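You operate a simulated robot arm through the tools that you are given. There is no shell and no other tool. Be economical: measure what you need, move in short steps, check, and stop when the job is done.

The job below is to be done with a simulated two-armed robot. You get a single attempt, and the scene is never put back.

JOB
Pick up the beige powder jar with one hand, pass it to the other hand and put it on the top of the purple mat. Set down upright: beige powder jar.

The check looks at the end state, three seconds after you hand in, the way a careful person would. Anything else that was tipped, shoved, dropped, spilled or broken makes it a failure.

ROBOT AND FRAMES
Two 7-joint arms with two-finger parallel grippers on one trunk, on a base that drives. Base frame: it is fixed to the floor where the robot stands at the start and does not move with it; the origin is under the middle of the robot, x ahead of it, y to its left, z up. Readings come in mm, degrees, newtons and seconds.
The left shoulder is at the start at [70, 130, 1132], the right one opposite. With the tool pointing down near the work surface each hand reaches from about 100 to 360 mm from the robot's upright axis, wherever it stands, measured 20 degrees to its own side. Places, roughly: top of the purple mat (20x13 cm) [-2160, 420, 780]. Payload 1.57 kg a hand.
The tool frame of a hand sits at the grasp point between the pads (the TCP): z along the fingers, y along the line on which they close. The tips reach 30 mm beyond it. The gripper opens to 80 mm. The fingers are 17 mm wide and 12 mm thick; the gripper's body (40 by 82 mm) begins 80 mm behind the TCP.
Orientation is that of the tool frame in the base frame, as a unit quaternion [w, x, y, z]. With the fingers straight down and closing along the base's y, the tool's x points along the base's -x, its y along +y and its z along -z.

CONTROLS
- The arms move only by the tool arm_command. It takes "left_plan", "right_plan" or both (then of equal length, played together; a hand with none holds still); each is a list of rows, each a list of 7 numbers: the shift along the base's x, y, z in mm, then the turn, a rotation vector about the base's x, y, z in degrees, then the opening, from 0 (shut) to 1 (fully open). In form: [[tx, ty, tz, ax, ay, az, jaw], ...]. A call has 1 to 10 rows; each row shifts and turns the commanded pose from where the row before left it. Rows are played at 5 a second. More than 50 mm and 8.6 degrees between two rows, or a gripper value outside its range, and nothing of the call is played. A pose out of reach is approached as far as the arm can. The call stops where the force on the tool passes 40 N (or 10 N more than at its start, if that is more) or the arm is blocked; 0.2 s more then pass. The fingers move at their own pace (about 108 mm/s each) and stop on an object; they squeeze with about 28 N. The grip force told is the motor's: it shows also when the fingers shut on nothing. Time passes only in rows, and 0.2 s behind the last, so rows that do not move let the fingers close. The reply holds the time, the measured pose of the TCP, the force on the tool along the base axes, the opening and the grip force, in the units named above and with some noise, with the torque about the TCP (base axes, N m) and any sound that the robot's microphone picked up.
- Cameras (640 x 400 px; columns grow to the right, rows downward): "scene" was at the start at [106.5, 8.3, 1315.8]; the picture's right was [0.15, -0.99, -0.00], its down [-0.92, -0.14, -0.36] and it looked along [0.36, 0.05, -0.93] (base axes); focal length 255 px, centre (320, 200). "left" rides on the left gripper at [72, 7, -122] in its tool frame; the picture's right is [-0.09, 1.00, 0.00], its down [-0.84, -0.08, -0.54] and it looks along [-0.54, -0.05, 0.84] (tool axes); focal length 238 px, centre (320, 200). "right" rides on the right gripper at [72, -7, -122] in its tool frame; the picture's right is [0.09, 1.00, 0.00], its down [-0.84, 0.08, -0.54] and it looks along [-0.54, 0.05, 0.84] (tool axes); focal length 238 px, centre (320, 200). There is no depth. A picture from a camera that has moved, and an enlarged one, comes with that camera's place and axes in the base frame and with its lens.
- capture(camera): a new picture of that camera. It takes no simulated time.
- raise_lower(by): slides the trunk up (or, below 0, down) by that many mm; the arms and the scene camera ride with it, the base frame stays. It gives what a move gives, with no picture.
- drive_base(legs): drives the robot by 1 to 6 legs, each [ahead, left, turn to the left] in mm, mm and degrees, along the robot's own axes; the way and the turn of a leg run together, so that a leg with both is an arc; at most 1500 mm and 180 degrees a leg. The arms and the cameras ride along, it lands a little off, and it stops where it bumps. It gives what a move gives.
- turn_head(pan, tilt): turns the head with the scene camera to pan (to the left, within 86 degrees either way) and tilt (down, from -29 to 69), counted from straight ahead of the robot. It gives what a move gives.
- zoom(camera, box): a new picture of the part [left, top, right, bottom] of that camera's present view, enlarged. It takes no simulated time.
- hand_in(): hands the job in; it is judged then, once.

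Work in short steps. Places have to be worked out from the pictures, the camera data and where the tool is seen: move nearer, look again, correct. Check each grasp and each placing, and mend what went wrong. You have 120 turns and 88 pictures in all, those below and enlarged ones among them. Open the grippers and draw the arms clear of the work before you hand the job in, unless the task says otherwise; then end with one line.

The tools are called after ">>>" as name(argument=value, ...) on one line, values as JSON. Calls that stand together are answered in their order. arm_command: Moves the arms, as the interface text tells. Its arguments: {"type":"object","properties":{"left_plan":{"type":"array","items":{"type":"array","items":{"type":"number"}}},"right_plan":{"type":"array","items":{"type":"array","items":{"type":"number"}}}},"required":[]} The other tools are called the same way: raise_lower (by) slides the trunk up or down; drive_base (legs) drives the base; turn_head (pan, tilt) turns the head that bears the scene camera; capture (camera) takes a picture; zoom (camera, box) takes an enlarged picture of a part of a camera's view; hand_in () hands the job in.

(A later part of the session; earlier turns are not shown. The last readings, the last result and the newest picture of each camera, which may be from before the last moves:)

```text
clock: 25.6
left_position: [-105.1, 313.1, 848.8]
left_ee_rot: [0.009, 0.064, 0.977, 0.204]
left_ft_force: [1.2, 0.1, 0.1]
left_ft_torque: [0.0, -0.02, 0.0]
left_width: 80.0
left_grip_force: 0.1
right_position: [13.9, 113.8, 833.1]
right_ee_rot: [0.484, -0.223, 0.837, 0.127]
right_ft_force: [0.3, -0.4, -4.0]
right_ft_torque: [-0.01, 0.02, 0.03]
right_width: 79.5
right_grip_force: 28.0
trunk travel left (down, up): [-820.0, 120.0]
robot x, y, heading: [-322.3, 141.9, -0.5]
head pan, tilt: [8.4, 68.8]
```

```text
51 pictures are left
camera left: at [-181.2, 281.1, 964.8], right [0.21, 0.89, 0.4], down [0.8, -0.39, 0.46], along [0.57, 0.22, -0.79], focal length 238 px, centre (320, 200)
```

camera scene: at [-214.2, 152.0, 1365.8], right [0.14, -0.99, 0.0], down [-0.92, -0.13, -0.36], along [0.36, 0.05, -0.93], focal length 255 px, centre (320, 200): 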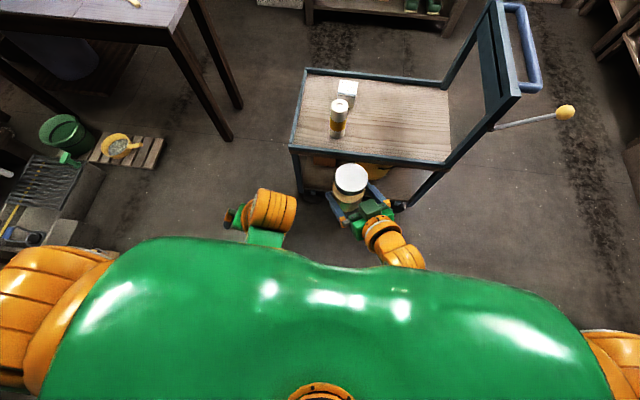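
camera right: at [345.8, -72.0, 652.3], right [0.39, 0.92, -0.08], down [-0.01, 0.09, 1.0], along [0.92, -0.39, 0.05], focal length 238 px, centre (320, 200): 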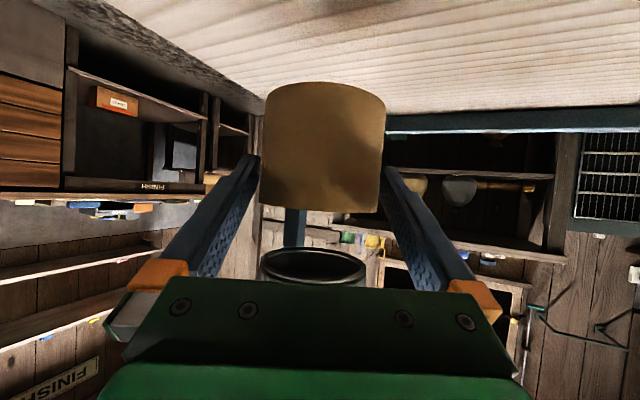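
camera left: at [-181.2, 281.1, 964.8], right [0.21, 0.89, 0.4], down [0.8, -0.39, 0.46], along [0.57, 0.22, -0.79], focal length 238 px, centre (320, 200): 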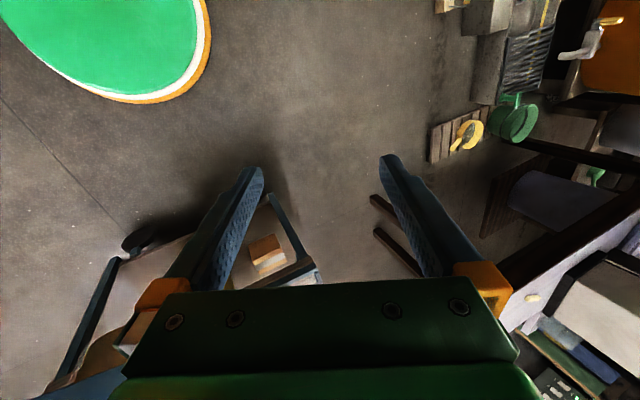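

The left hand couldn't rise so close to the torso and got tilted ~23°. I move it forward and up, straightening it, still well left of the jar, and lower the jar 50 mm.

>>> arm_command(left_plan=[[29, 0, 10, 0, 0, 0, 1], [29, -10, 15, -7.8, 0, 0, 1], [29, -10, 20, -7.8, 0, 0, 1], [29, -10, 20, -7.8, 0, 0, 1], [0, 0, 10, 0, 0, 0, 1], [0, 0, 0, 0, 0, 0, 1]], right_plan=[[0, 0, -10, 0, 0, 0, 0.3], [0, 0, -10, 0, 0, 0, 0.3], [0, 0, -10, 0, 0, 0, 0.3], [0, 0, -10, 0, 0, 0, 0.3], [0, 0, -10, 0, 0, 0, 0.3], [0, 0, 0, 0, 0, 0, 0.3]])

>>> capture(camera="scene")

>>> capture(camera="left")

```text
clock: 26.2
left_position: [-55.3, 363.6, 866.6]
left_ee_rot: [0.003, 0.073, 0.967, 0.243]
left_ft_force: [0.6, -0.2, 0.7]
left_ft_torque: [0.0, 0.02, -0.03]
left_width: 80.1
left_grip_force: 0.0
left hand out of reach, approached as far as the arm can: row 2, 3
right_position: [15.9, 116.4, 815.2]
right_ee_rot: [0.483, -0.224, 0.837, 0.127]
right_ft_force: [0.3, 0.1, -4.0]
right_ft_torque: [-0.02, 0.03, 0.04]
right_width: 79.2
right_grip_force: 28.0
trunk travel left (down, up): [-820.0, 120.0]
robot x, y, heading: [-321.4, 142.0, -0.7]
head pan, tilt: [8.4, 68.8]
stopped in row 3 (left hand): the arm was blocked; the commanded pose is now the measured one
```

```text
50 pictures are left
camera scene: at [-212.7, 153.0, 1365.6], right [0.14, -0.99, 0.0], down [-0.92, -0.13, -0.36], along [0.36, 0.05, -0.93], focal length 255 px, centre (320, 200)
```

scene: 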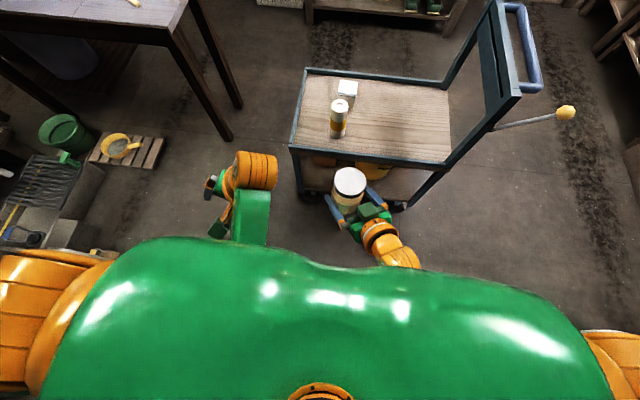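

```text
49 pictures are left
camera left: at [-130.3, 322.9, 980.3], right [0.23, 0.85, 0.47], down [0.79, -0.44, 0.41], along [0.56, 0.27, -0.78], focal length 238 px, centre (320, 200)
```

left: 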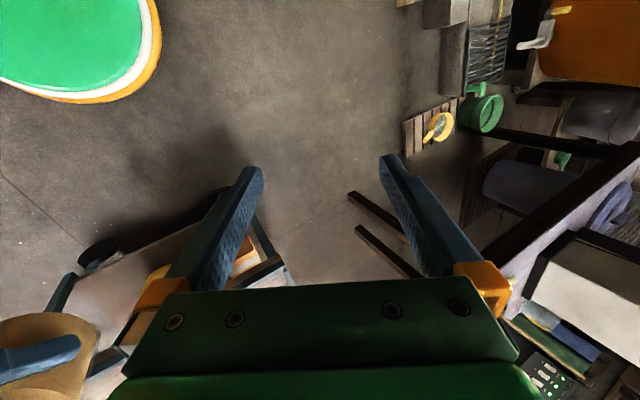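

The left arm is being deflected by its limits up here. I bring it forward and lower, where it has room, before straightening.

>>> arm_command(left_plan=[[20, 0, -40, 0, 0, 0, 1], [20, 0, -40, 0, 0, 0, 1], [20, 0, -30, 0, 0, 0, 1], [0, 0, 0, 0, 0, 0, 1]])

>>> arm_command(left_plan=[[0, -5, 0, -7, 0, 0, 1], [0, -5, 0, -7, 0, 0, 1], [0, -5, 0, -7, 0, 0, 1], [0, -5, 0, -7, 0, 0, 1], [0, 0, 0, 0, 0, 0, 1]])

```text
clock: 27.2
left_position: [4.9, 361.0, 760.9]
left_ee_rot: [0.004, 0.074, 0.967, 0.242]
left_ft_force: [0.4, -0.7, 0.2]
left_ft_torque: [-0.01, 0.02, -0.01]
left_width: 80.0
left_grip_force: 0.1
right_position: [14.0, 114.7, 816.0]
right_ee_rot: [0.483, -0.224, 0.837, 0.127]
right_ft_force: [0.4, 0.2, -2.8]
right_ft_torque: [-0.01, 0.01, 0.01]
right_width: 79.4
right_grip_force: 27.7
trunk travel left (down, up): [-820.0, 120.0]
robot x, y, heading: [-319.4, 142.5, -0.6]
head pan, tilt: [8.4, 68.8]
```

```text
clock: 28.4
left_position: [5.7, 342.6, 758.7]
left_ee_rot: [0.022, 0.072, 0.997, 0.002]
left_ft_force: [-0.3, -0.1, -0.7]
left_ft_torque: [0.02, 0.0, -0.01]
left_width: 79.9
left_grip_force: 0.1
right_position: [14.2, 115.5, 815.1]
right_ee_rot: [0.484, -0.223, 0.837, 0.127]
right_ft_force: [-0.8, -0.8, -3.4]
right_ft_torque: [-0.03, 0.05, -0.05]
right_width: 79.2
right_grip_force: 28.1
trunk travel left (down, up): [-820.0, 120.0]
robot x, y, heading: [-320.1, 142.5, -0.5]
head pan, tilt: [8.4, 68.8]
```

The left hand is upright again. I test raising it 100 mm here while lowering the jar 90 mm.

>>> arm_command(left_plan=[[5, 0, 20, 0, 0, 0, 1], [5, 0, 20, 0, 0, 0, 1], [5, 0, 20, 0, 0, 0, 1], [5, 0, 20, 0, 0, 0, 1], [5, 0, 20, 0, 0, 0, 1], [0, 0, 0, 0, 0, 0, 1]], right_plan=[[0, 0, -18, 0, 0, 0, 0.3], [0, 0, -18, 0, 0, 0, 0.3], [0, 0, -18, 0, 0, 0, 0.3], [0, 0, -18, 0, 0, 0, 0.3], [0, 0, -18, 0, 0, 0, 0.3], [0, 0, 0, 0, 0, 0, 0.3]])

>>> capture(camera="left")

>>> capture(camera="scene")

```text
clock: 29.8
left_position: [27.7, 359.8, 858.1]
left_ee_rot: [0.019, 0.065, 0.998, 0.019]
left_ft_force: [-0.5, 0.8, 0.1]
left_ft_torque: [0.01, 0.02, 0.0]
left_width: 80.2
left_grip_force: 0.1
right_position: [14.5, 113.6, 725.1]
right_ee_rot: [0.483, -0.224, 0.837, 0.127]
right_ft_force: [0.9, 0.5, -3.8]
right_ft_torque: [-0.03, 0.06, -0.01]
right_width: 79.3
right_grip_force: 27.8
trunk travel left (down, up): [-820.0, 120.0]
robot x, y, heading: [-321.6, 146.1, -0.7]
head pan, tilt: [8.4, 68.8]
```

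```text
48 pictures are left
camera left: at [-47.1, 370.7, 978.8], right [0.22, 0.97, 0.05], down [0.8, -0.21, 0.57], along [0.56, -0.09, -0.82], focal length 238 px, centre (320, 200)
```

left: 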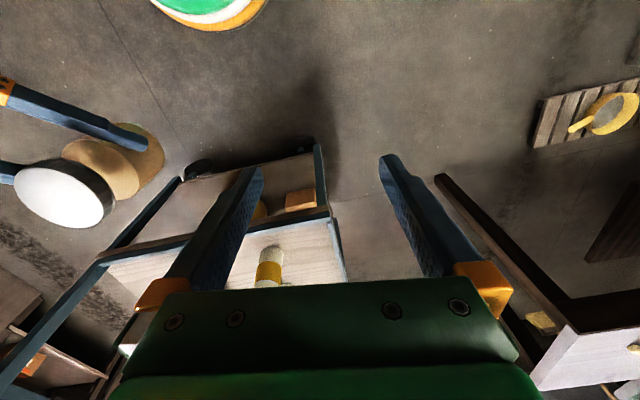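

```text
47 pictures are left
camera scene: at [-214.7, 153.1, 1365.8], right [0.14, -0.99, 0.0], down [-0.92, -0.13, -0.36], along [0.36, 0.05, -0.93], focal length 255 px, centre (320, 200)
```

scene: 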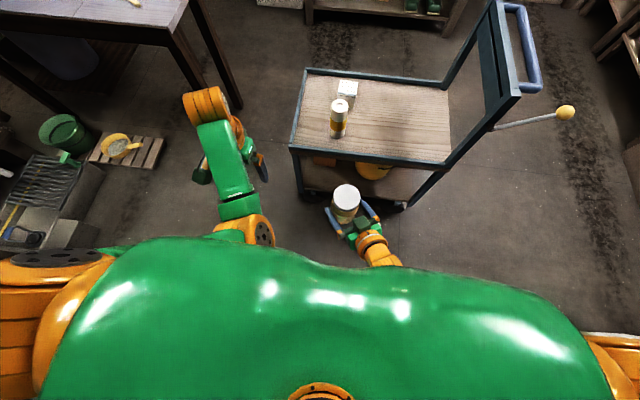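

Left hand is upright and free at z 858; lid estimated near z 790. I move it sideways above the jar, with clearance, and square it up.

>>> arm_command(left_plan=[[0, -35, 10, -2, 2.3, 0, 1], [-2, -40, 5, 0, 0, 0, 1], [-2, -40, 5, 0, 0, 0, 1], [-2, -40, 0, 0, 0, 0, 1], [-2, -40, 0, 0, 0, 0, 1], [0, -20, 0, 0, 0, 0, 1], [0, 0, 0, 0, 0, 0, 1]])

>>> capture(camera="left")

>>> capture(camera="scene")

```text
clock: 30.7
left_position: [87.6, 254.4, 901.6]
left_ee_rot: [0.079, 0.045, 0.995, 0.032]
left_ft_force: [0.5, 0.8, -0.5]
left_ft_torque: [-0.03, 0.03, -0.01]
left_width: 80.0
left_grip_force: 0.0
left hand out of reach, approached as far as the arm can: row 1, 2, 3
right_position: [14.7, 112.1, 724.3]
right_ee_rot: [0.483, -0.223, 0.837, 0.127]
right_ft_force: [-0.3, 0.3, -3.8]
right_ft_torque: [-0.02, 0.06, 0.0]
right_width: 79.1
right_grip_force: 28.8
trunk travel left (down, up): [-820.0, 120.0]
robot x, y, heading: [-319.4, 147.0, -0.5]
head pan, tilt: [8.4, 68.8]
stopped in row 4 (left hand): the arm was blocked; the commanded pose is now the measured one
```

```text
46 pictures are left
camera left: at [-2.6, 261.0, 1012.8], right [0.17, 0.98, 0.08], down [0.73, -0.18, 0.66], along [0.66, -0.05, -0.75], focal length 238 px, centre (320, 200)
```

left: 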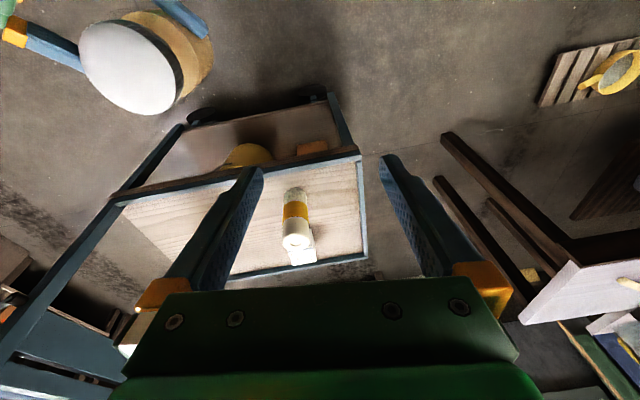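

```text
45 pictures are left
camera scene: at [-214.1, 151.8, 1365.7], right [0.14, -0.99, 0.0], down [-0.92, -0.13, -0.36], along [0.36, 0.05, -0.93], focal length 255 px, centre (320, 200)
```

scene: 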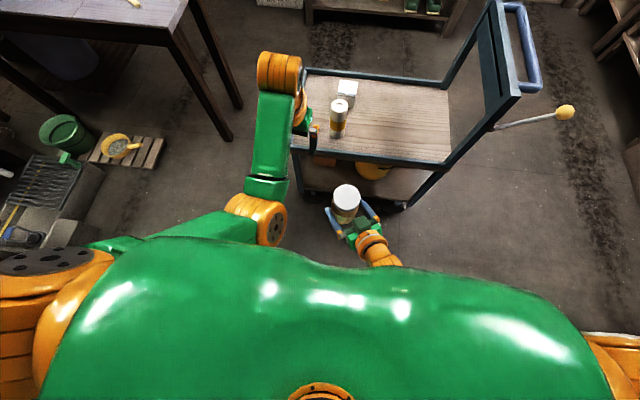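

The left arm folds out of range above z≈860. I work lower: jar down 40 mm and 40 mm closer, left hand down to z≈820 and squared up.

>>> arm_command(left_plan=[[-15, 10, -20, 0, 0, 0, 1], [-15, 0, -20, 0, 4, 0, 1], [-15, 0, -20, 0, 4, 0, 1], [-15, 0, -20, 0, 0, 0, 1], [0, 0, 0, 0, 0, 0, 1]], right_plan=[[-10, 0, -10, 0, 0, 0, 0.3], [-10, 0, -10, 0, 0, 0, 0.3], [-10, 0, -10, 0, 0, 0, 0.3], [-10, 0, -10, 0, 0, 0, 0.3], [0, 0, 0, 0, 0, 0, 0.3]])

>>> capture(camera="scene")

```text
clock: 32.1
left_position: [67.8, 272.1, 859.2]
left_ee_rot: [0.07, 0.039, 0.996, 0.037]
left_ft_force: [-0.4, -0.1, -0.3]
left_ft_torque: [0.01, 0.0, 0.02]
left_width: 80.2
left_grip_force: 0.0
right_position: [-25.5, 112.4, 683.8]
right_ee_rot: [0.483, -0.223, 0.837, 0.127]
right_ft_force: [-0.5, 0.2, -4.0]
right_ft_torque: [-0.05, 0.02, 0.03]
right_width: 79.5
right_grip_force: 27.9
trunk travel left (down, up): [-820.0, 120.0]
robot x, y, heading: [-319.6, 145.1, -0.7]
head pan, tilt: [8.4, 68.8]
stopped in row 5 (left hand): the arm was blocked; the commanded pose is now the measured one
```

```text
44 pictures are left
camera scene: at [-214.3, 152.5, 1365.7], right [0.14, -0.99, 0.0], down [-0.92, -0.13, -0.36], along [0.36, 0.05, -0.93], focal length 255 px, centre (320, 200)
```

scene: 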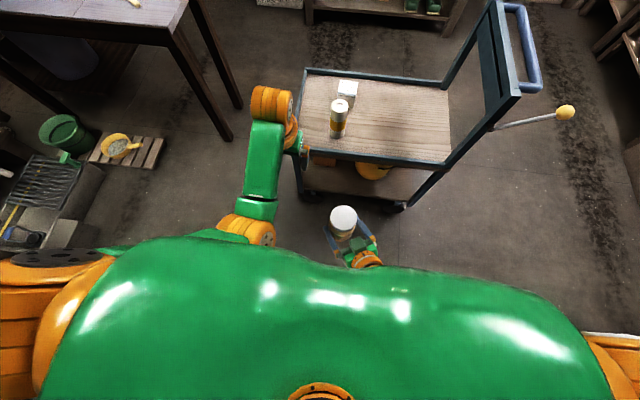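

The left arm is at a joint limit; going straight down freed it earlier, so I do that first.

>>> arm_command(left_plan=[[0, 0, -30, 0, 0, 0, 1], [0, 0, -30, 0, 0, 0, 1], [0, 0, -30, 0, 0, 0, 1], [0, 0, 0, 0, 0, 0, 1]])

```text
clock: 33.1
left_position: [68.8, 266.6, 770.5]
left_ee_rot: [0.069, 0.042, 0.996, 0.033]
left_ft_force: [-0.3, -0.8, 0.1]
left_ft_torque: [0.01, 0.0, 0.01]
left_width: 80.1
left_grip_force: 0.0
right_position: [-25.8, 112.1, 684.2]
right_ee_rot: [0.483, -0.224, 0.837, 0.128]
right_ft_force: [0.8, -0.5, -3.8]
right_ft_torque: [-0.03, 0.08, 0.03]
right_width: 79.3
right_grip_force: 28.2
trunk travel left (down, up): [-820.0, 120.0]
robot x, y, heading: [-323.9, 144.6, -0.7]
head pan, tilt: [8.4, 68.8]
```

Freed. I lower the jar another 55 mm, and straighten the left hand's 8° tilt.

>>> arm_command(left_plan=[[-5, 0, 0, -1.7, 4, 0, 1], [-5, 0, 0, -1.7, 4, 0, 1], [-5, 0, 0, 0, 0, 0, 1], [0, 0, 0, 0, 0, 0, 1]], right_plan=[[0, 0, -20, 0, 0, 0, 0.3], [0, 0, -20, 0, 0, 0, 0.3], [0, 0, -15, 0, 0, 0, 0.3], [0, 0, 0, 0, 0, 0, 0.3]])

```text
clock: 34.1
left_position: [51.6, 268.2, 769.2]
left_ee_rot: [0.0, 0.043, 0.999, 0.001]
left_ft_force: [0.1, -0.1, -1.0]
left_ft_torque: [0.01, 0.01, -0.01]
left_width: 79.9
left_grip_force: 0.0
right_position: [-28.7, 109.6, 664.2]
right_ee_rot: [0.483, -0.224, 0.837, 0.128]
right_ft_force: [-0.8, -0.3, -4.2]
right_ft_torque: [0.0, 0.05, 0.03]
right_width: 79.3
right_grip_force: 28.2
right hand out of reach, approached as far as the arm can: row 2, 3
trunk travel left (down, up): [-820.0, 120.0]
robot x, y, heading: [-322.5, 146.4, -0.6]
head pan, tilt: [8.4, 68.8]
```

Right hand bottoms out at z 664 (lid ≈ 729). I bring the jar 50 mm left and the left hand toward it at z≈790.

>>> arm_command(left_plan=[[-5, -10, 10, 0, 0, 0, 1], [-15, -15, 10, 0, 0, 0, 1], [-15, -15, 0, 0, 0, 0, 1], [-15, -15, 0, 0, 0, 0, 1], [0, 0, 0, 0, 0, 0, 1]], right_plan=[[0, 12, 2, 0, 0, 0, 0.3], [0, 12, 2, 0, 0, 0, 0.3], [0, 12, 2, 0, 0, 0, 0.3], [0, 12, 0, 0, 0, 0, 0.3], [0, 0, 0, 0, 0, 0, 0.3]])

>>> capture(camera="left")

>>> capture(camera="scene")

```text
clock: 35.5
left_position: [6.5, 254.2, 781.2]
left_ee_rot: [0.003, 0.032, 0.998, 0.048]
left_ft_force: [0.3, 0.7, 0.2]
left_ft_torque: [0.0, -0.01, 0.02]
left_width: 80.2
left_grip_force: 0.1
right_position: [-29.9, 156.0, 673.9]
right_ee_rot: [0.483, -0.225, 0.837, 0.128]
right_ft_force: [-0.2, -0.1, -4.1]
right_ft_torque: [-0.02, 0.02, -0.01]
right_width: 79.1
right_grip_force: 27.9
right hand out of reach, approached as far as the arm can: row 4
trunk travel left (down, up): [-820.0, 120.0]
robot x, y, heading: [-325.0, 144.1, -0.6]
head pan, tilt: [8.4, 68.8]
stopped in row 5 (left hand): the arm was blocked; the commanded pose is now the measured one
```

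```text
43 pictures are left
camera left: at [-66.3, 254.8, 903.1], right [0.15, 0.98, 0.09], down [0.83, -0.18, 0.53], along [0.54, -0.01, -0.84], focal length 238 px, centre (320, 200)
```

left: 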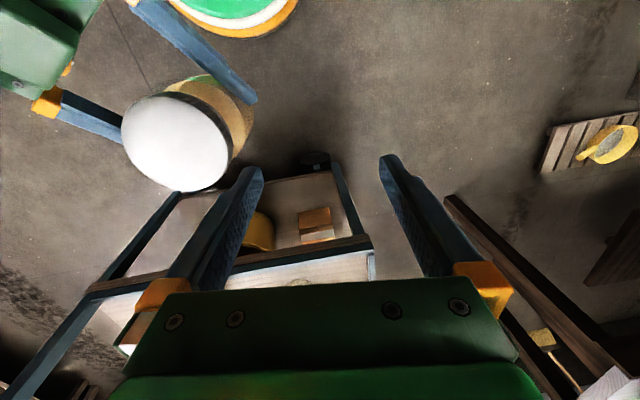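

```text
42 pictures are left
camera scene: at [-214.4, 152.7, 1365.8], right [0.14, -0.99, 0.0], down [-0.92, -0.13, -0.36], along [0.36, 0.05, -0.93], focal length 255 px, centre (320, 200)
```

scene: 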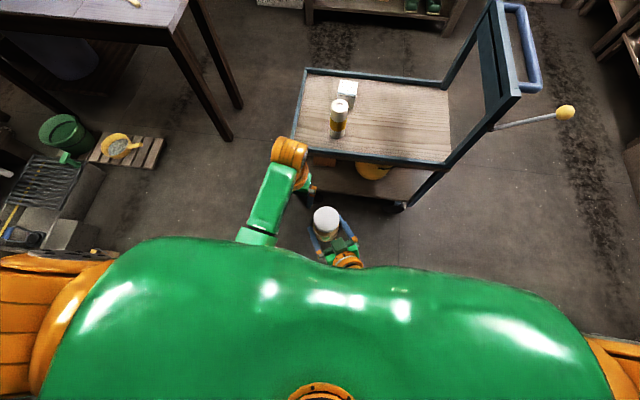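

The left arm dislikes strict tool-down this close. I use the same relative grasp but tilt everything 25° forward: fingers of both hands pitch up, the lid leaning toward the robot, which suits the left wrist. First I separate the hands and tilt both.

>>> arm_command(left_plan=[[5, 30, 0, 0, 0, 0, 1], [5, 30, 0, -2.5, 0, 0, 1], [0, 30, 0, -2.5, -6, 0, 1], [0, 10, 5, 0, -8.3, 0, 1], [0, 0, 5, 0, -8.3, 0, 1], [0, 0, 0, 0, 0, 0, 1]], right_plan=[[5, 0, 20, 0, 0, 0, 0.3], [10, 0, 25, 0, 0, 0, 0.3], [10, 5, 25, 0, -8.3, 0, 0.3], [15, 10, 20, 0, -8.3, 0, 0.3], [15, 10, 10, 0, -8.3, 0, 0.3], [0, 0, 0, 0, 0, 0, 0.3]])

>>> capture(camera="left")

>>> capture(camera="scene")

```text
clock: 36.9
left_position: [17.5, 350.4, 790.3]
left_ee_rot: [0.201, 0.031, 0.979, 0.006]
left_ft_force: [0.3, 0.3, 1.0]
left_ft_torque: [-0.03, -0.01, -0.04]
left_width: 80.1
left_grip_force: 0.1
right_position: [19.6, 174.8, 766.6]
right_ee_rot: [0.647, -0.254, 0.716, 0.07]
right_ft_force: [0.4, -0.9, -3.3]
right_ft_torque: [-0.02, 0.0, 0.02]
right_width: 78.9
right_grip_force: 28.2
trunk travel left (down, up): [-820.0, 120.0]
robot x, y, heading: [-320.5, 143.0, -0.7]
head pan, tilt: [8.4, 68.8]
```

```text
41 pictures are left
camera left: at [-97.0, 361.8, 875.3], right [0.14, 0.99, 0.06], down [0.55, -0.13, 0.82], along [0.82, -0.08, -0.56], focal length 238 px, centre (320, 200)
```

left: 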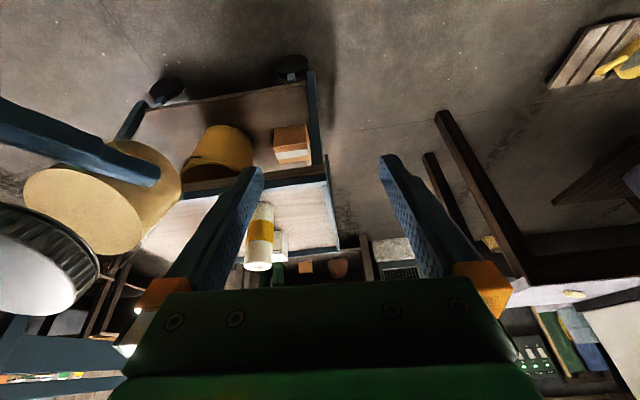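

```text
40 pictures are left
camera scene: at [-214.3, 152.5, 1365.8], right [0.14, -0.99, 0.0], down [-0.92, -0.13, -0.36], along [0.36, 0.05, -0.93], focal length 255 px, centre (320, 200)
```

scene: 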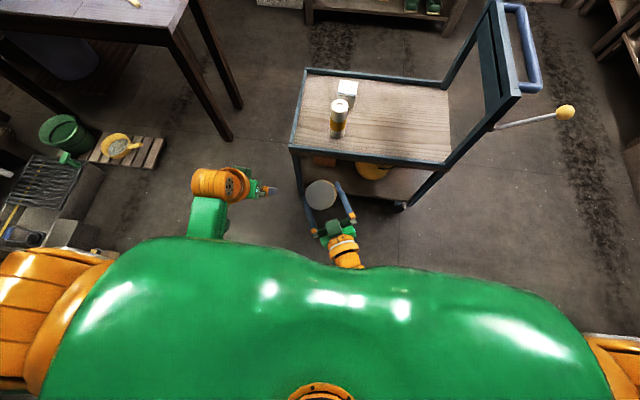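

Both hands tilted fine. Lid centre is about [8,180,822]. I push the jar 50 mm forward and 25 mm up for left-arm room, and bring the left hand up to the pre-grasp height while still to the side.

>>> arm_command(left_plan=[[5, -10, 25, 0, -1.7, 0, 1], [5, -10, 25, 0, 0, 0, 1], [5, -10, 25, 0, 0, 0, 1], [5, -10, 25, 0, 0, 0, 1], [0, 0, 0, 0, 0, 0, 1]], right_plan=[[12, 0, 7, 0, 0, 0, 0.3], [12, 0, 6, 0, 0, 0, 0.3], [13, 0, 6, 0, 0, 0, 0.3], [13, 0, 6, 0, 0, 0, 0.3], [0, 0, 0, 0, 0, 0, 0.3]])

>>> capture(camera="left")

```text
clock: 38.1
left_position: [37.1, 310.6, 889.9]
left_ee_rot: [0.215, 0.029, 0.976, 0.007]
left_ft_force: [-0.2, 0.5, 0.3]
left_ft_torque: [0.01, -0.01, -0.01]
left_width: 80.1
left_grip_force: 0.1
right_position: [73.3, 179.2, 796.5]
right_ee_rot: [0.651, -0.249, 0.714, 0.073]
right_ft_force: [0.3, 0.0, -3.7]
right_ft_torque: [-0.04, 0.05, -0.02]
right_width: 79.3
right_grip_force: 28.2
trunk travel left (down, up): [-820.0, 120.0]
robot x, y, heading: [-319.6, 142.1, -0.6]
head pan, tilt: [8.4, 68.8]
```

```text
39 pictures are left
camera left: at [-78.6, 322.6, 970.9], right [0.14, 0.99, 0.06], down [0.53, -0.13, 0.84], along [0.84, -0.08, -0.54], focal length 238 px, centre (320, 200)
```

left: 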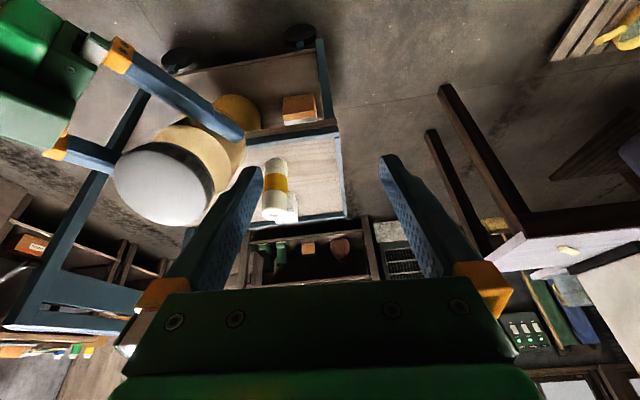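

Good reach now. Lid centre ≈ [58,183,852]. I slide the left hand over it at pre-grasp height.

>>> arm_command(left_plan=[[0, -32, 6, 0, 0, 0, 1], [0, -32, 6, 0, 0, 0, 1], [0, -32, 0, 0, 0, 0, 1], [0, -30, 0, 0, 0, 0, 1], [0, 0, 0, 0, 0, 0, 1]])

>>> capture(camera="left")

>>> capture(camera="scene")

```text
clock: 39.3
left_position: [40.3, 205.1, 894.2]
left_ee_rot: [0.214, 0.031, 0.976, 0.04]
left_ft_force: [0.0, -0.7, -0.1]
left_ft_torque: [-0.04, 0.03, 0.04]
left_width: 79.8
left_grip_force: 0.1
right_position: [75.6, 180.5, 797.0]
right_ee_rot: [0.652, -0.249, 0.713, 0.072]
right_ft_force: [-0.3, 0.2, -3.3]
right_ft_torque: [0.01, 0.05, 0.0]
right_width: 79.3
right_grip_force: 28.3
trunk travel left (down, up): [-820.0, 120.0]
robot x, y, heading: [-321.9, 143.0, -0.6]
head pan, tilt: [8.4, 68.8]
```

```text
38 pictures are left
camera left: at [-76.2, 209.6, 975.0], right [0.13, 0.98, 0.13], down [0.53, -0.18, 0.83], along [0.84, -0.04, -0.54], focal length 238 px, centre (320, 200)
```

left: 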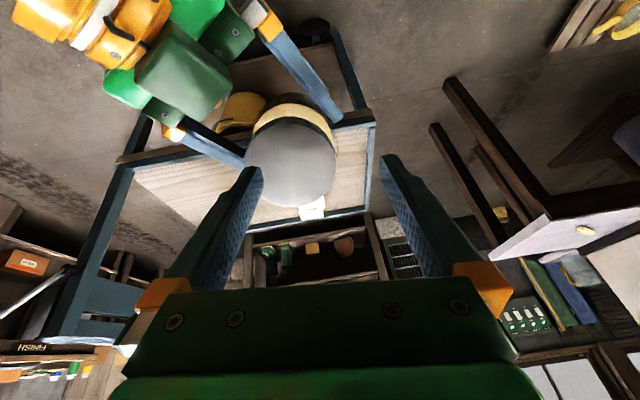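

```text
37 pictures are left
camera scene: at [-214.2, 153.0, 1365.7], right [0.14, -0.99, 0.0], down [-0.92, -0.13, -0.36], along [0.36, 0.05, -0.93], focal length 255 px, centre (320, 200)
```

scene: 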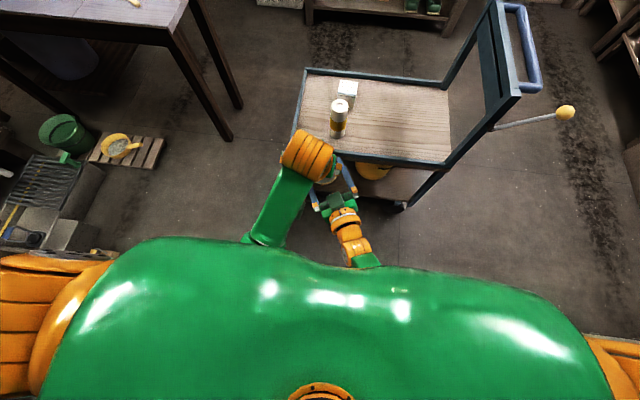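

The left hand is 20 mm short in y with a 4° lean. I bring the jar to it: right hand +24 mm in y and 4° lean to match.

>>> arm_command(right_plan=[[0, 8, 1, 2, 0, 0, 0.3], [0, 8, 1, 2, 0, 0, 0.3], [0, 8, 0, 0, 0, 0, 0.3], [0, 0, 0, 0, 0, 0, 0.3]])

>>> capture(camera="left")

```text
clock: 40.5
left_position: [39.3, 206.1, 890.6]
left_ee_rot: [0.212, 0.033, 0.976, 0.042]
left_ft_force: [-0.2, 0.9, 0.1]
left_ft_torque: [-0.03, -0.01, -0.01]
left_width: 80.0
left_grip_force: 0.1
right_position: [71.4, 166.8, 776.1]
right_ee_rot: [0.645, -0.252, 0.718, 0.066]
right_ft_force: [1.1, -0.1, -3.7]
right_ft_torque: [-0.02, 0.05, 0.0]
right_width: 79.3
right_grip_force: 28.3
trunk travel left (down, up): [-820.0, 120.0]
robot x, y, heading: [-320.3, 144.1, -0.4]
head pan, tilt: [8.4, 68.8]
stopped in row 4 (right hand): the arm was blocked; the commanded pose is now the measured one
```

```text
36 pictures are left
camera left: at [-77.4, 210.4, 973.4], right [0.13, 0.98, 0.14], down [0.53, -0.18, 0.83], along [0.84, -0.04, -0.55], focal length 238 px, centre (320, 200)
```

left: 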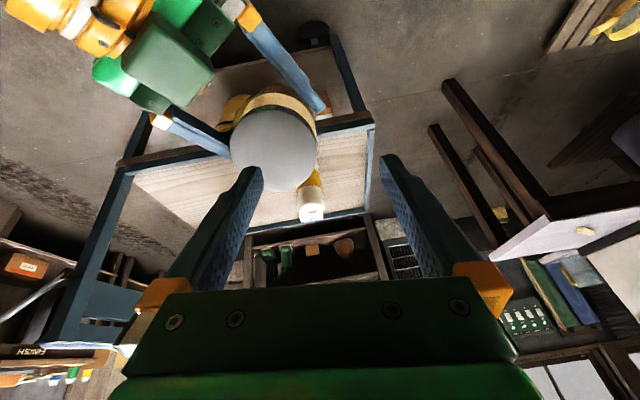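

The right arm hit its own inward limit and sagged. I yaw the right hand about the jar axis (wrist further right), restoring the jar height and moving it toward the left hand.

>>> arm_command(right_plan=[[1, 0, 8, -2.9, 0, 6.3, 0.3], [1, 3, 8, -2.9, 0, 6.3, 0.3], [0, 5, 4, -2.9, 0, 6.3, 0.3], [0, 5, 0, -2.9, 0, 6.3, 0.3], [0, 5, 0, 0, 0, 0, 0.3], [0, 0, 0, 0, 0, 0, 0.3]])

>>> capture(camera="left")

>>> capture(camera="scene")

```text
clock: 41.9
left_position: [38.9, 205.4, 891.2]
left_ee_rot: [0.212, 0.033, 0.976, 0.042]
left_ft_force: [0.5, 0.4, -0.3]
left_ft_torque: [-0.01, -0.01, 0.01]
left_width: 80.2
left_grip_force: 0.0
right_position: [73.6, 188.3, 798.7]
right_ee_rot: [0.587, -0.463, 0.65, 0.135]
right_ft_force: [-0.5, -0.5, -3.6]
right_ft_torque: [-0.02, 0.0, -0.01]
right_width: 79.1
right_grip_force: 27.9
trunk travel left (down, up): [-820.0, 120.0]
robot x, y, heading: [-322.6, 147.3, -0.7]
head pan, tilt: [8.4, 68.8]
```

```text
35 pictures are left
camera left: at [-77.4, 210.4, 973.6], right [0.13, 0.98, 0.13], down [0.53, -0.18, 0.83], along [0.84, -0.04, -0.54], focal length 238 px, centre (320, 200)
```

left: 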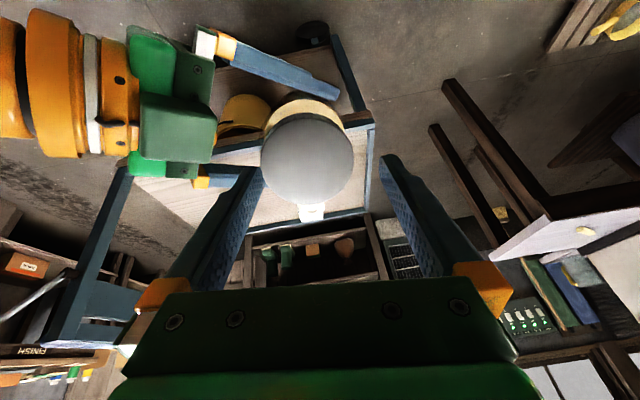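

```text
34 pictures are left
camera scene: at [-214.2, 152.5, 1365.7], right [0.14, -0.99, 0.0], down [-0.92, -0.13, -0.36], along [0.36, 0.05, -0.93], focal length 255 px, centre (320, 200)
```

scene: 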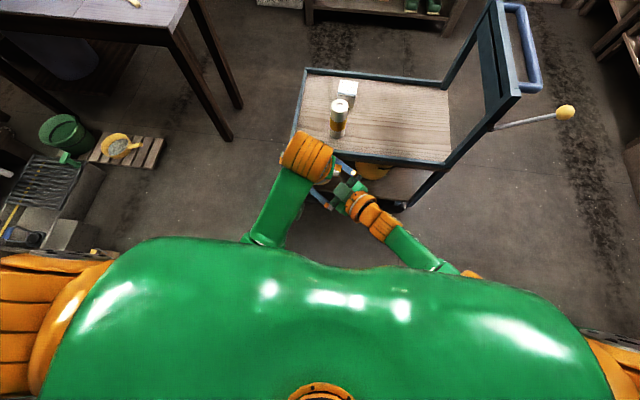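

Excellent: the right arm is now comfortable. The lid is ~9 mm short in y and ~3 mm in x; I shift the jar accordingly.

>>> arm_command(right_plan=[[1, 4, 0, 0, 0, 0, 0.3], [2, 5, 0, 0, 0, 0, 0.3], [0, 0, 0, 0, 0, 0, 0.3]])

>>> capture(camera="left")

```text
clock: 42.7
left_position: [39.5, 205.4, 891.8]
left_ee_rot: [0.213, 0.033, 0.976, 0.042]
left_ft_force: [-0.3, -0.6, -0.8]
left_ft_torque: [0.01, -0.02, 0.02]
left_width: 80.0
left_grip_force: 0.1
right_position: [75.7, 196.6, 799.0]
right_ee_rot: [0.588, -0.463, 0.649, 0.136]
right_ft_force: [0.5, 0.9, -3.2]
right_ft_torque: [-0.07, 0.03, -0.03]
right_width: 79.2
right_grip_force: 27.7
trunk travel left (down, up): [-820.0, 120.0]
robot x, y, heading: [-323.4, 147.3, -0.5]
head pan, tilt: [8.4, 68.8]
```

```text
33 pictures are left
camera left: at [-77.4, 210.3, 973.6], right [0.13, 0.98, 0.13], down [0.53, -0.18, 0.83], along [0.84, -0.04, -0.54], focal length 238 px, centre (320, 200)
```

left: 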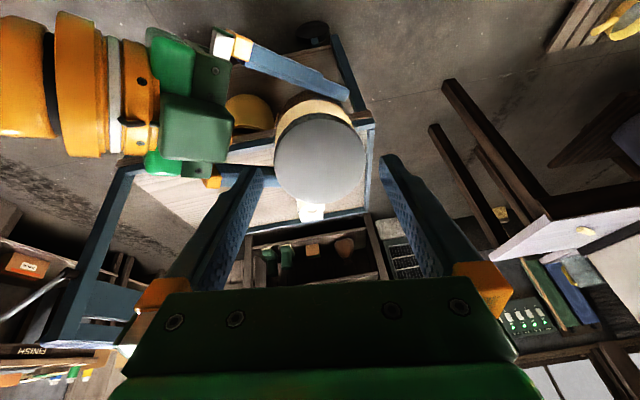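

Lid is centred between the left fingers, ~43 mm ahead of the TCP. I advance the left hand 32 mm along its fingers.

>>> arm_command(left_plan=[[4, 0.7, -10, 0, 0, 0, 1], [4, 0.7, -10, 0, 0, 0, 1], [4, 0.7, -10, 0, 0, 0, 1], [0, 0, 0, 0, 0, 0, 1]])

>>> capture(camera="left")

>>> capture(camera="right")

```text
clock: 43.7
left_position: [49.3, 205.9, 862.8]
left_ee_rot: [0.212, 0.033, 0.976, 0.039]
left_ft_force: [0.5, -0.1, 0.5]
left_ft_torque: [0.02, 0.0, 0.03]
left_width: 80.2
left_grip_force: 0.1
right_position: [75.3, 196.7, 798.5]
right_ee_rot: [0.588, -0.462, 0.65, 0.136]
right_ft_force: [-0.1, 0.4, -3.3]
right_ft_torque: [-0.07, 0.02, 0.01]
right_width: 79.1
right_grip_force: 28.0
trunk travel left (down, up): [-820.0, 120.0]
robot x, y, heading: [-321.8, 147.2, -0.6]
head pan, tilt: [8.4, 68.8]
```

```text
32 pictures are left
camera left: at [-66.3, 211.6, 945.2], right [0.13, 0.98, 0.13], down [0.53, -0.18, 0.83], along [0.84, -0.04, -0.54], focal length 238 px, centre (320, 200)
```

left: 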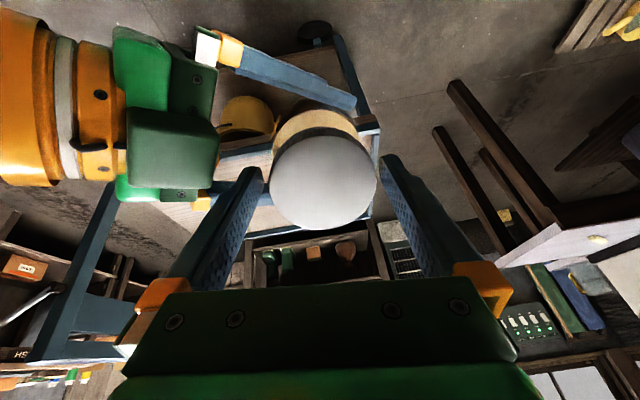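

```text
31 pictures are left
camera right: at [13.0, 73.6, 769.6], right [-0.75, 0.49, -0.45], down [-0.5, 0.02, 0.86], along [0.43, 0.87, 0.23], focal length 238 px, centre (320, 200)
```

right: 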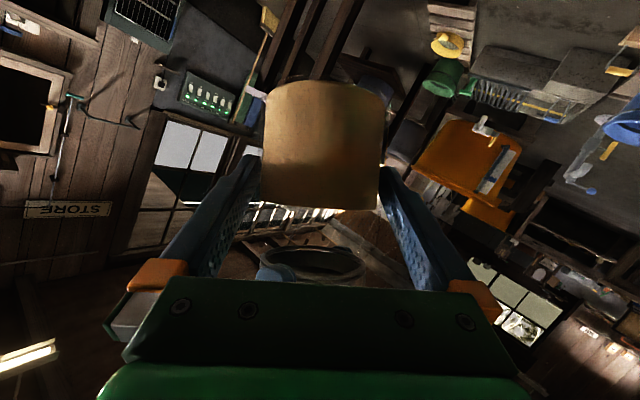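

Lid top is now ~16 mm beyond the TCP, tips overlap it by ~14 mm, with ~2 mm sideways offset. I correct, go 3 mm deeper and close the left gripper.

>>> arm_command(left_plan=[[1.3, 2, -2.7, 0, 0, 0, 1], [0, 0, 0, 0, 0, 0, 0.95], [0, 0, 0, 0, 0, 0, 0.9], [0, 0, 0, 0, 0, 0, 0.8], [0, 0, 0, 0, 0, 0, 0.5], [0, 0, 0, 0, 0, 0, 0.3], [0, 0, 0, 0, 0, 0, 0.3]])

>>> capture(camera="left")

```text
clock: 45.3
left_position: [51.4, 206.9, 860.2]
left_ee_rot: [0.213, 0.034, 0.976, 0.037]
left_ft_force: [-3.4, -22.2, 4.8]
left_ft_torque: [-1.6, 0.12, -0.24]
left_width: 70.9
left_grip_force: 28.1
right_position: [75.8, 197.3, 798.1]
right_ee_rot: [0.588, -0.463, 0.649, 0.136]
right_ft_force: [3.8, 22.2, -9.3]
right_ft_torque: [0.12, -0.03, -0.3]
right_width: 79.0
right_grip_force: 28.1
trunk travel left (down, up): [-820.0, 120.0]
robot x, y, heading: [-324.3, 149.5, -0.4]
head pan, tilt: [8.4, 68.8]
```

```text
30 pictures are left
camera left: at [-64.8, 213.0, 942.1], right [0.13, 0.98, 0.13], down [0.53, -0.18, 0.83], along [0.84, -0.04, -0.54], focal length 238 px, centre (320, 200)
```

left: 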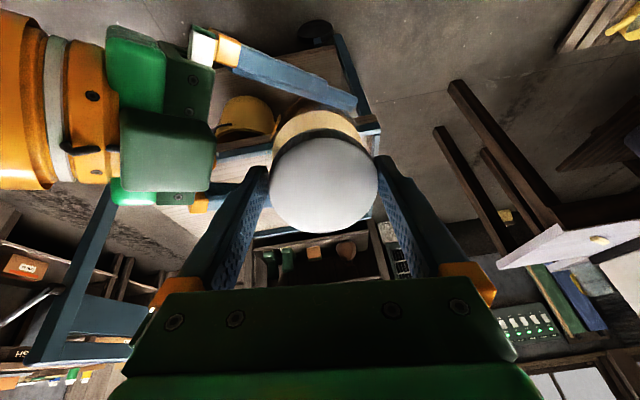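

Left gripper has the lid (70.9 mm, 28 N), but the hands fight with 22 N along y. I relieve this by shifting the left hand slightly to -y.

>>> arm_command(left_plan=[[0, -1.5, 0, 0, 0, 0, 0.3], [0, 0, 0, 0, 0, 0, 0.3]])

```text
clock: 45.9
left_position: [52.0, 206.1, 858.6]
left_ee_rot: [0.212, 0.034, 0.976, 0.04]
left_ft_force: [-1.0, -16.5, 6.1]
left_ft_torque: [-1.57, 0.03, -0.39]
left_width: 71.0
left_grip_force: 28.4
right_position: [76.5, 196.7, 796.8]
right_ee_rot: [0.588, -0.463, 0.649, 0.136]
right_ft_force: [1.5, 16.1, -8.3]
right_ft_torque: [0.48, -0.08, -0.03]
right_width: 79.0
right_grip_force: 27.7
trunk travel left (down, up): [-820.0, 120.0]
robot x, y, heading: [-318.1, 147.5, -0.6]
head pan, tilt: [8.4, 68.8]
```

>>> arm_command(left_plan=[[0, -2.5, 0.7, 0, 0, 0, 0.3], [0, 0, 0, 0, 0, 0, 0.3]])

```text
clock: 46.5
left_position: [51.6, 206.3, 859.3]
left_ee_rot: [0.212, 0.033, 0.976, 0.044]
left_ft_force: [-0.5, -17.9, 7.5]
left_ft_torque: [-1.66, -0.15, -0.28]
left_width: 71.1
left_grip_force: 28.0
right_position: [76.0, 197.3, 798.2]
right_ee_rot: [0.587, -0.463, 0.65, 0.136]
right_ft_force: [1.9, 17.4, -12.9]
right_ft_torque: [0.45, 0.05, -0.15]
right_width: 78.7
right_grip_force: 28.0
trunk travel left (down, up): [-820.0, 120.0]
robot x, y, heading: [-320.3, 148.5, -0.6]
head pan, tilt: [8.4, 68.8]
```

The left can't go further -y; I let the right hand yield instead, +2 mm in y.

>>> arm_command(right_plan=[[0, 2, -0.7, 0, 0, 0, 0.3], [0, 0, 0, 0, 0, 0, 0.3]])

```text
clock: 47.1
left_position: [51.7, 207.2, 859.5]
left_ee_rot: [0.212, 0.032, 0.976, 0.043]
left_ft_force: [1.5, -3.4, 6.3]
left_ft_torque: [-1.2, -0.3, -0.21]
left_width: 69.5
left_grip_force: 27.9
right_position: [76.4, 197.9, 796.8]
right_ee_rot: [0.587, -0.463, 0.65, 0.134]
right_ft_force: [-0.9, 3.2, -8.6]
right_ft_torque: [0.88, 0.1, 0.14]
right_width: 79.1
right_grip_force: 27.6
trunk travel left (down, up): [-820.0, 120.0]
robot x, y, heading: [-321.6, 148.1, -0.7]
head pan, tilt: [8.4, 68.8]
```

Stress is nearly gone. I open the right gripper while both hold still and watch the load move to the left.

>>> arm_command(right_plan=[[0, 0, 0, 0, 0, 0, 1], [0, 0, 0, 0, 0, 0, 1], [0, 0, 0, 0, 0, 0, 1]])

>>> capture(camera="right")

>>> capture(camera="left")

```text
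clock: 47.9
left_position: [51.4, 205.7, 859.4]
left_ee_rot: [0.212, 0.033, 0.976, 0.044]
left_ft_force: [6.0, -1.8, -0.5]
left_ft_torque: [-0.27, -0.31, -0.08]
left_width: 66.8
left_grip_force: 27.6
right_position: [76.1, 198.9, 799.1]
right_ee_rot: [0.587, -0.464, 0.648, 0.138]
right_ft_force: [-4.9, 1.7, -3.3]
right_ft_torque: [0.03, 0.03, 0.05]
right_width: 79.9
right_grip_force: 0.2
trunk travel left (down, up): [-820.0, 120.0]
robot x, y, heading: [-320.4, 147.4, -0.9]
head pan, tilt: [8.4, 68.8]
```

```text
29 pictures are left
camera right: at [12.9, 75.5, 769.2], right [-0.75, 0.49, -0.45], down [-0.5, 0.02, 0.86], along [0.43, 0.87, 0.23], focal length 238 px, centre (320, 200)
```

right: 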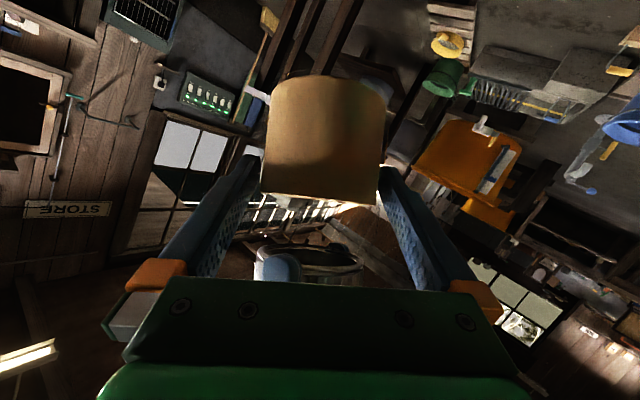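

```text
28 pictures are left
camera left: at [-64.3, 211.2, 941.6], right [0.13, 0.98, 0.14], down [0.53, -0.19, 0.83], along [0.84, -0.04, -0.54], focal length 238 px, centre (320, 200)
```

left: 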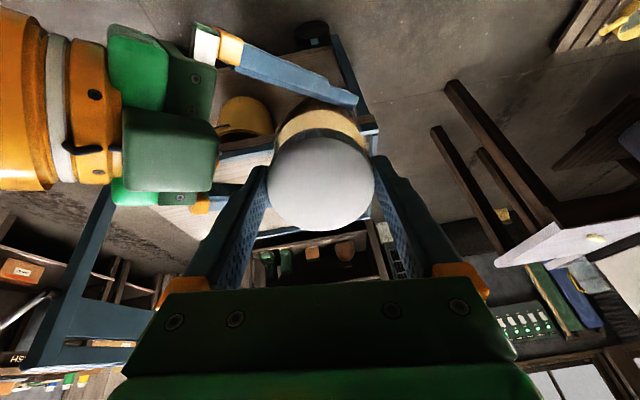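

The left now holds the lid snugly (66.8 mm). The right finger still brushes the glass; I centre it ~0.8 mm and start backing out along its fingers.

>>> arm_command(right_plan=[[-0.7, 0.5, -0.35, 0, 0, 0, 1], [0, 0, 0, 0, 0, 0, 1]])

```text
clock: 48.5
left_position: [51.9, 206.1, 859.3]
left_ee_rot: [0.211, 0.033, 0.976, 0.043]
left_ft_force: [4.7, 2.0, 0.4]
left_ft_torque: [0.03, -0.26, 0.06]
left_width: 67.0
left_grip_force: 28.0
right_position: [77.0, 199.4, 798.6]
right_ee_rot: [0.588, -0.463, 0.649, 0.136]
right_ft_force: [-4.4, -1.6, -0.3]
right_ft_torque: [0.09, 0.15, 0.01]
right_width: 79.9
right_grip_force: 0.1
trunk travel left (down, up): [-820.0, 120.0]
robot x, y, heading: [-324.4, 145.9, -0.4]
head pan, tilt: [8.4, 68.8]
```

>>> arm_command(right_plan=[[-6.6, -6.8, 2.5, 0, 0, 0, 1], [-6.4, -7.2, 2.7, 0, 0, 0, 1], [0, 0, 0, 0, 0, 0, 1]])

>>> capture(camera="left")

```text
clock: 49.3
left_position: [52.4, 206.4, 858.6]
left_ee_rot: [0.212, 0.033, 0.976, 0.045]
left_ft_force: [2.6, -0.1, 0.0]
left_ft_torque: [-0.04, -0.01, 0.03]
left_width: 67.0
left_grip_force: 28.2
right_position: [63.5, 185.7, 802.1]
right_ee_rot: [0.587, -0.464, 0.649, 0.136]
right_ft_force: [-1.4, -0.4, -0.7]
right_ft_torque: [-0.02, 0.03, 0.04]
right_width: 80.0
right_grip_force: 0.1
trunk travel left (down, up): [-820.0, 120.0]
robot x, y, heading: [-318.5, 142.9, -0.6]
head pan, tilt: [8.4, 68.8]
```

```text
27 pictures are left
camera left: at [-64.3, 211.4, 941.4], right [0.13, 0.98, 0.14], down [0.53, -0.19, 0.83], along [0.84, -0.03, -0.55], focal length 238 px, centre (320, 200)
```

left: 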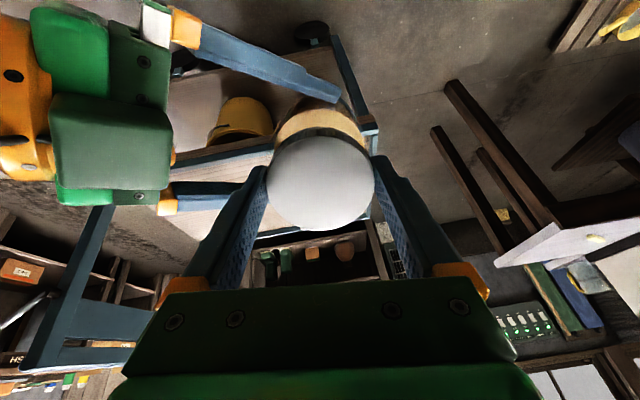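

The jar stays firm in the left hand while the right slides out. I continue to withdraw the right hand.

>>> arm_command(right_plan=[[-9.6, -10.8, 4, 0, 0, 0, 1], [-12.8, -14.4, 5.4, 0, 0, 0, 1], [-19, -21.5, 8, 0, 0, 0, 1], [-10, -30, 0, 0, 0, 0, 1], [0, -40, 0, 0, 0, 0, 1], [0, -40, 0, 0, 0, 0, 1], [0, 0, 0, 0, 0, 0, 1]])

>>> capture(camera="left")

>>> capture(camera="scene")

```text
clock: 50.9
left_position: [52.2, 207.4, 859.2]
left_ee_rot: [0.213, 0.035, 0.976, 0.043]
left_ft_force: [-0.1, 0.3, 0.0]
left_ft_torque: [-0.03, 0.12, -0.01]
left_width: 67.0
left_grip_force: 27.7
right_position: [12.0, 27.7, 819.9]
right_ee_rot: [0.588, -0.463, 0.649, 0.135]
right_ft_force: [1.1, -0.2, -1.0]
right_ft_torque: [-0.01, 0.0, -0.01]
right_width: 80.1
right_grip_force: 0.0
trunk travel left (down, up): [-820.0, 120.0]
robot x, y, heading: [-319.3, 146.7, -0.4]
head pan, tilt: [8.4, 68.8]
```

```text
26 pictures are left
camera left: at [-64.4, 211.4, 941.6], right [0.13, 0.98, 0.14], down [0.53, -0.19, 0.83], along [0.84, -0.04, -0.54], focal length 238 px, centre (320, 200)
```

left: 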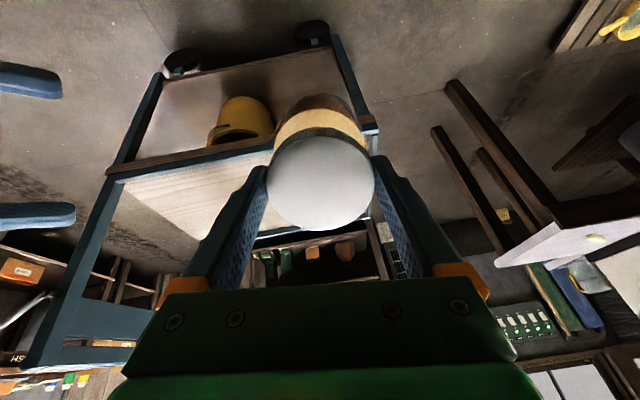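

```text
25 pictures are left
camera scene: at [-214.2, 153.0, 1365.7], right [0.14, -0.99, 0.0], down [-0.92, -0.13, -0.36], along [0.36, 0.05, -0.93], focal length 255 px, centre (320, 200)
```

scene: 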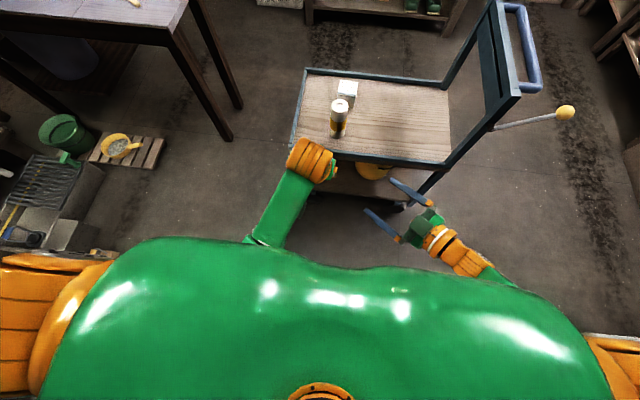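

The left shows no weight reading, so I look at the jar from the right hand's camera to be sure it's truly held.

>>> capture(camera="right")

```text
24 pictures are left
camera right: at [-50.8, -96.0, 790.6], right [-0.75, 0.49, -0.45], down [-0.5, 0.02, 0.86], along [0.43, 0.87, 0.23], focal length 238 px, centre (320, 200)
```

right: 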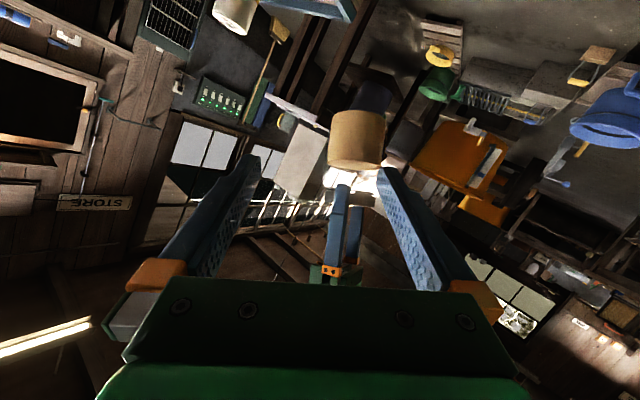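

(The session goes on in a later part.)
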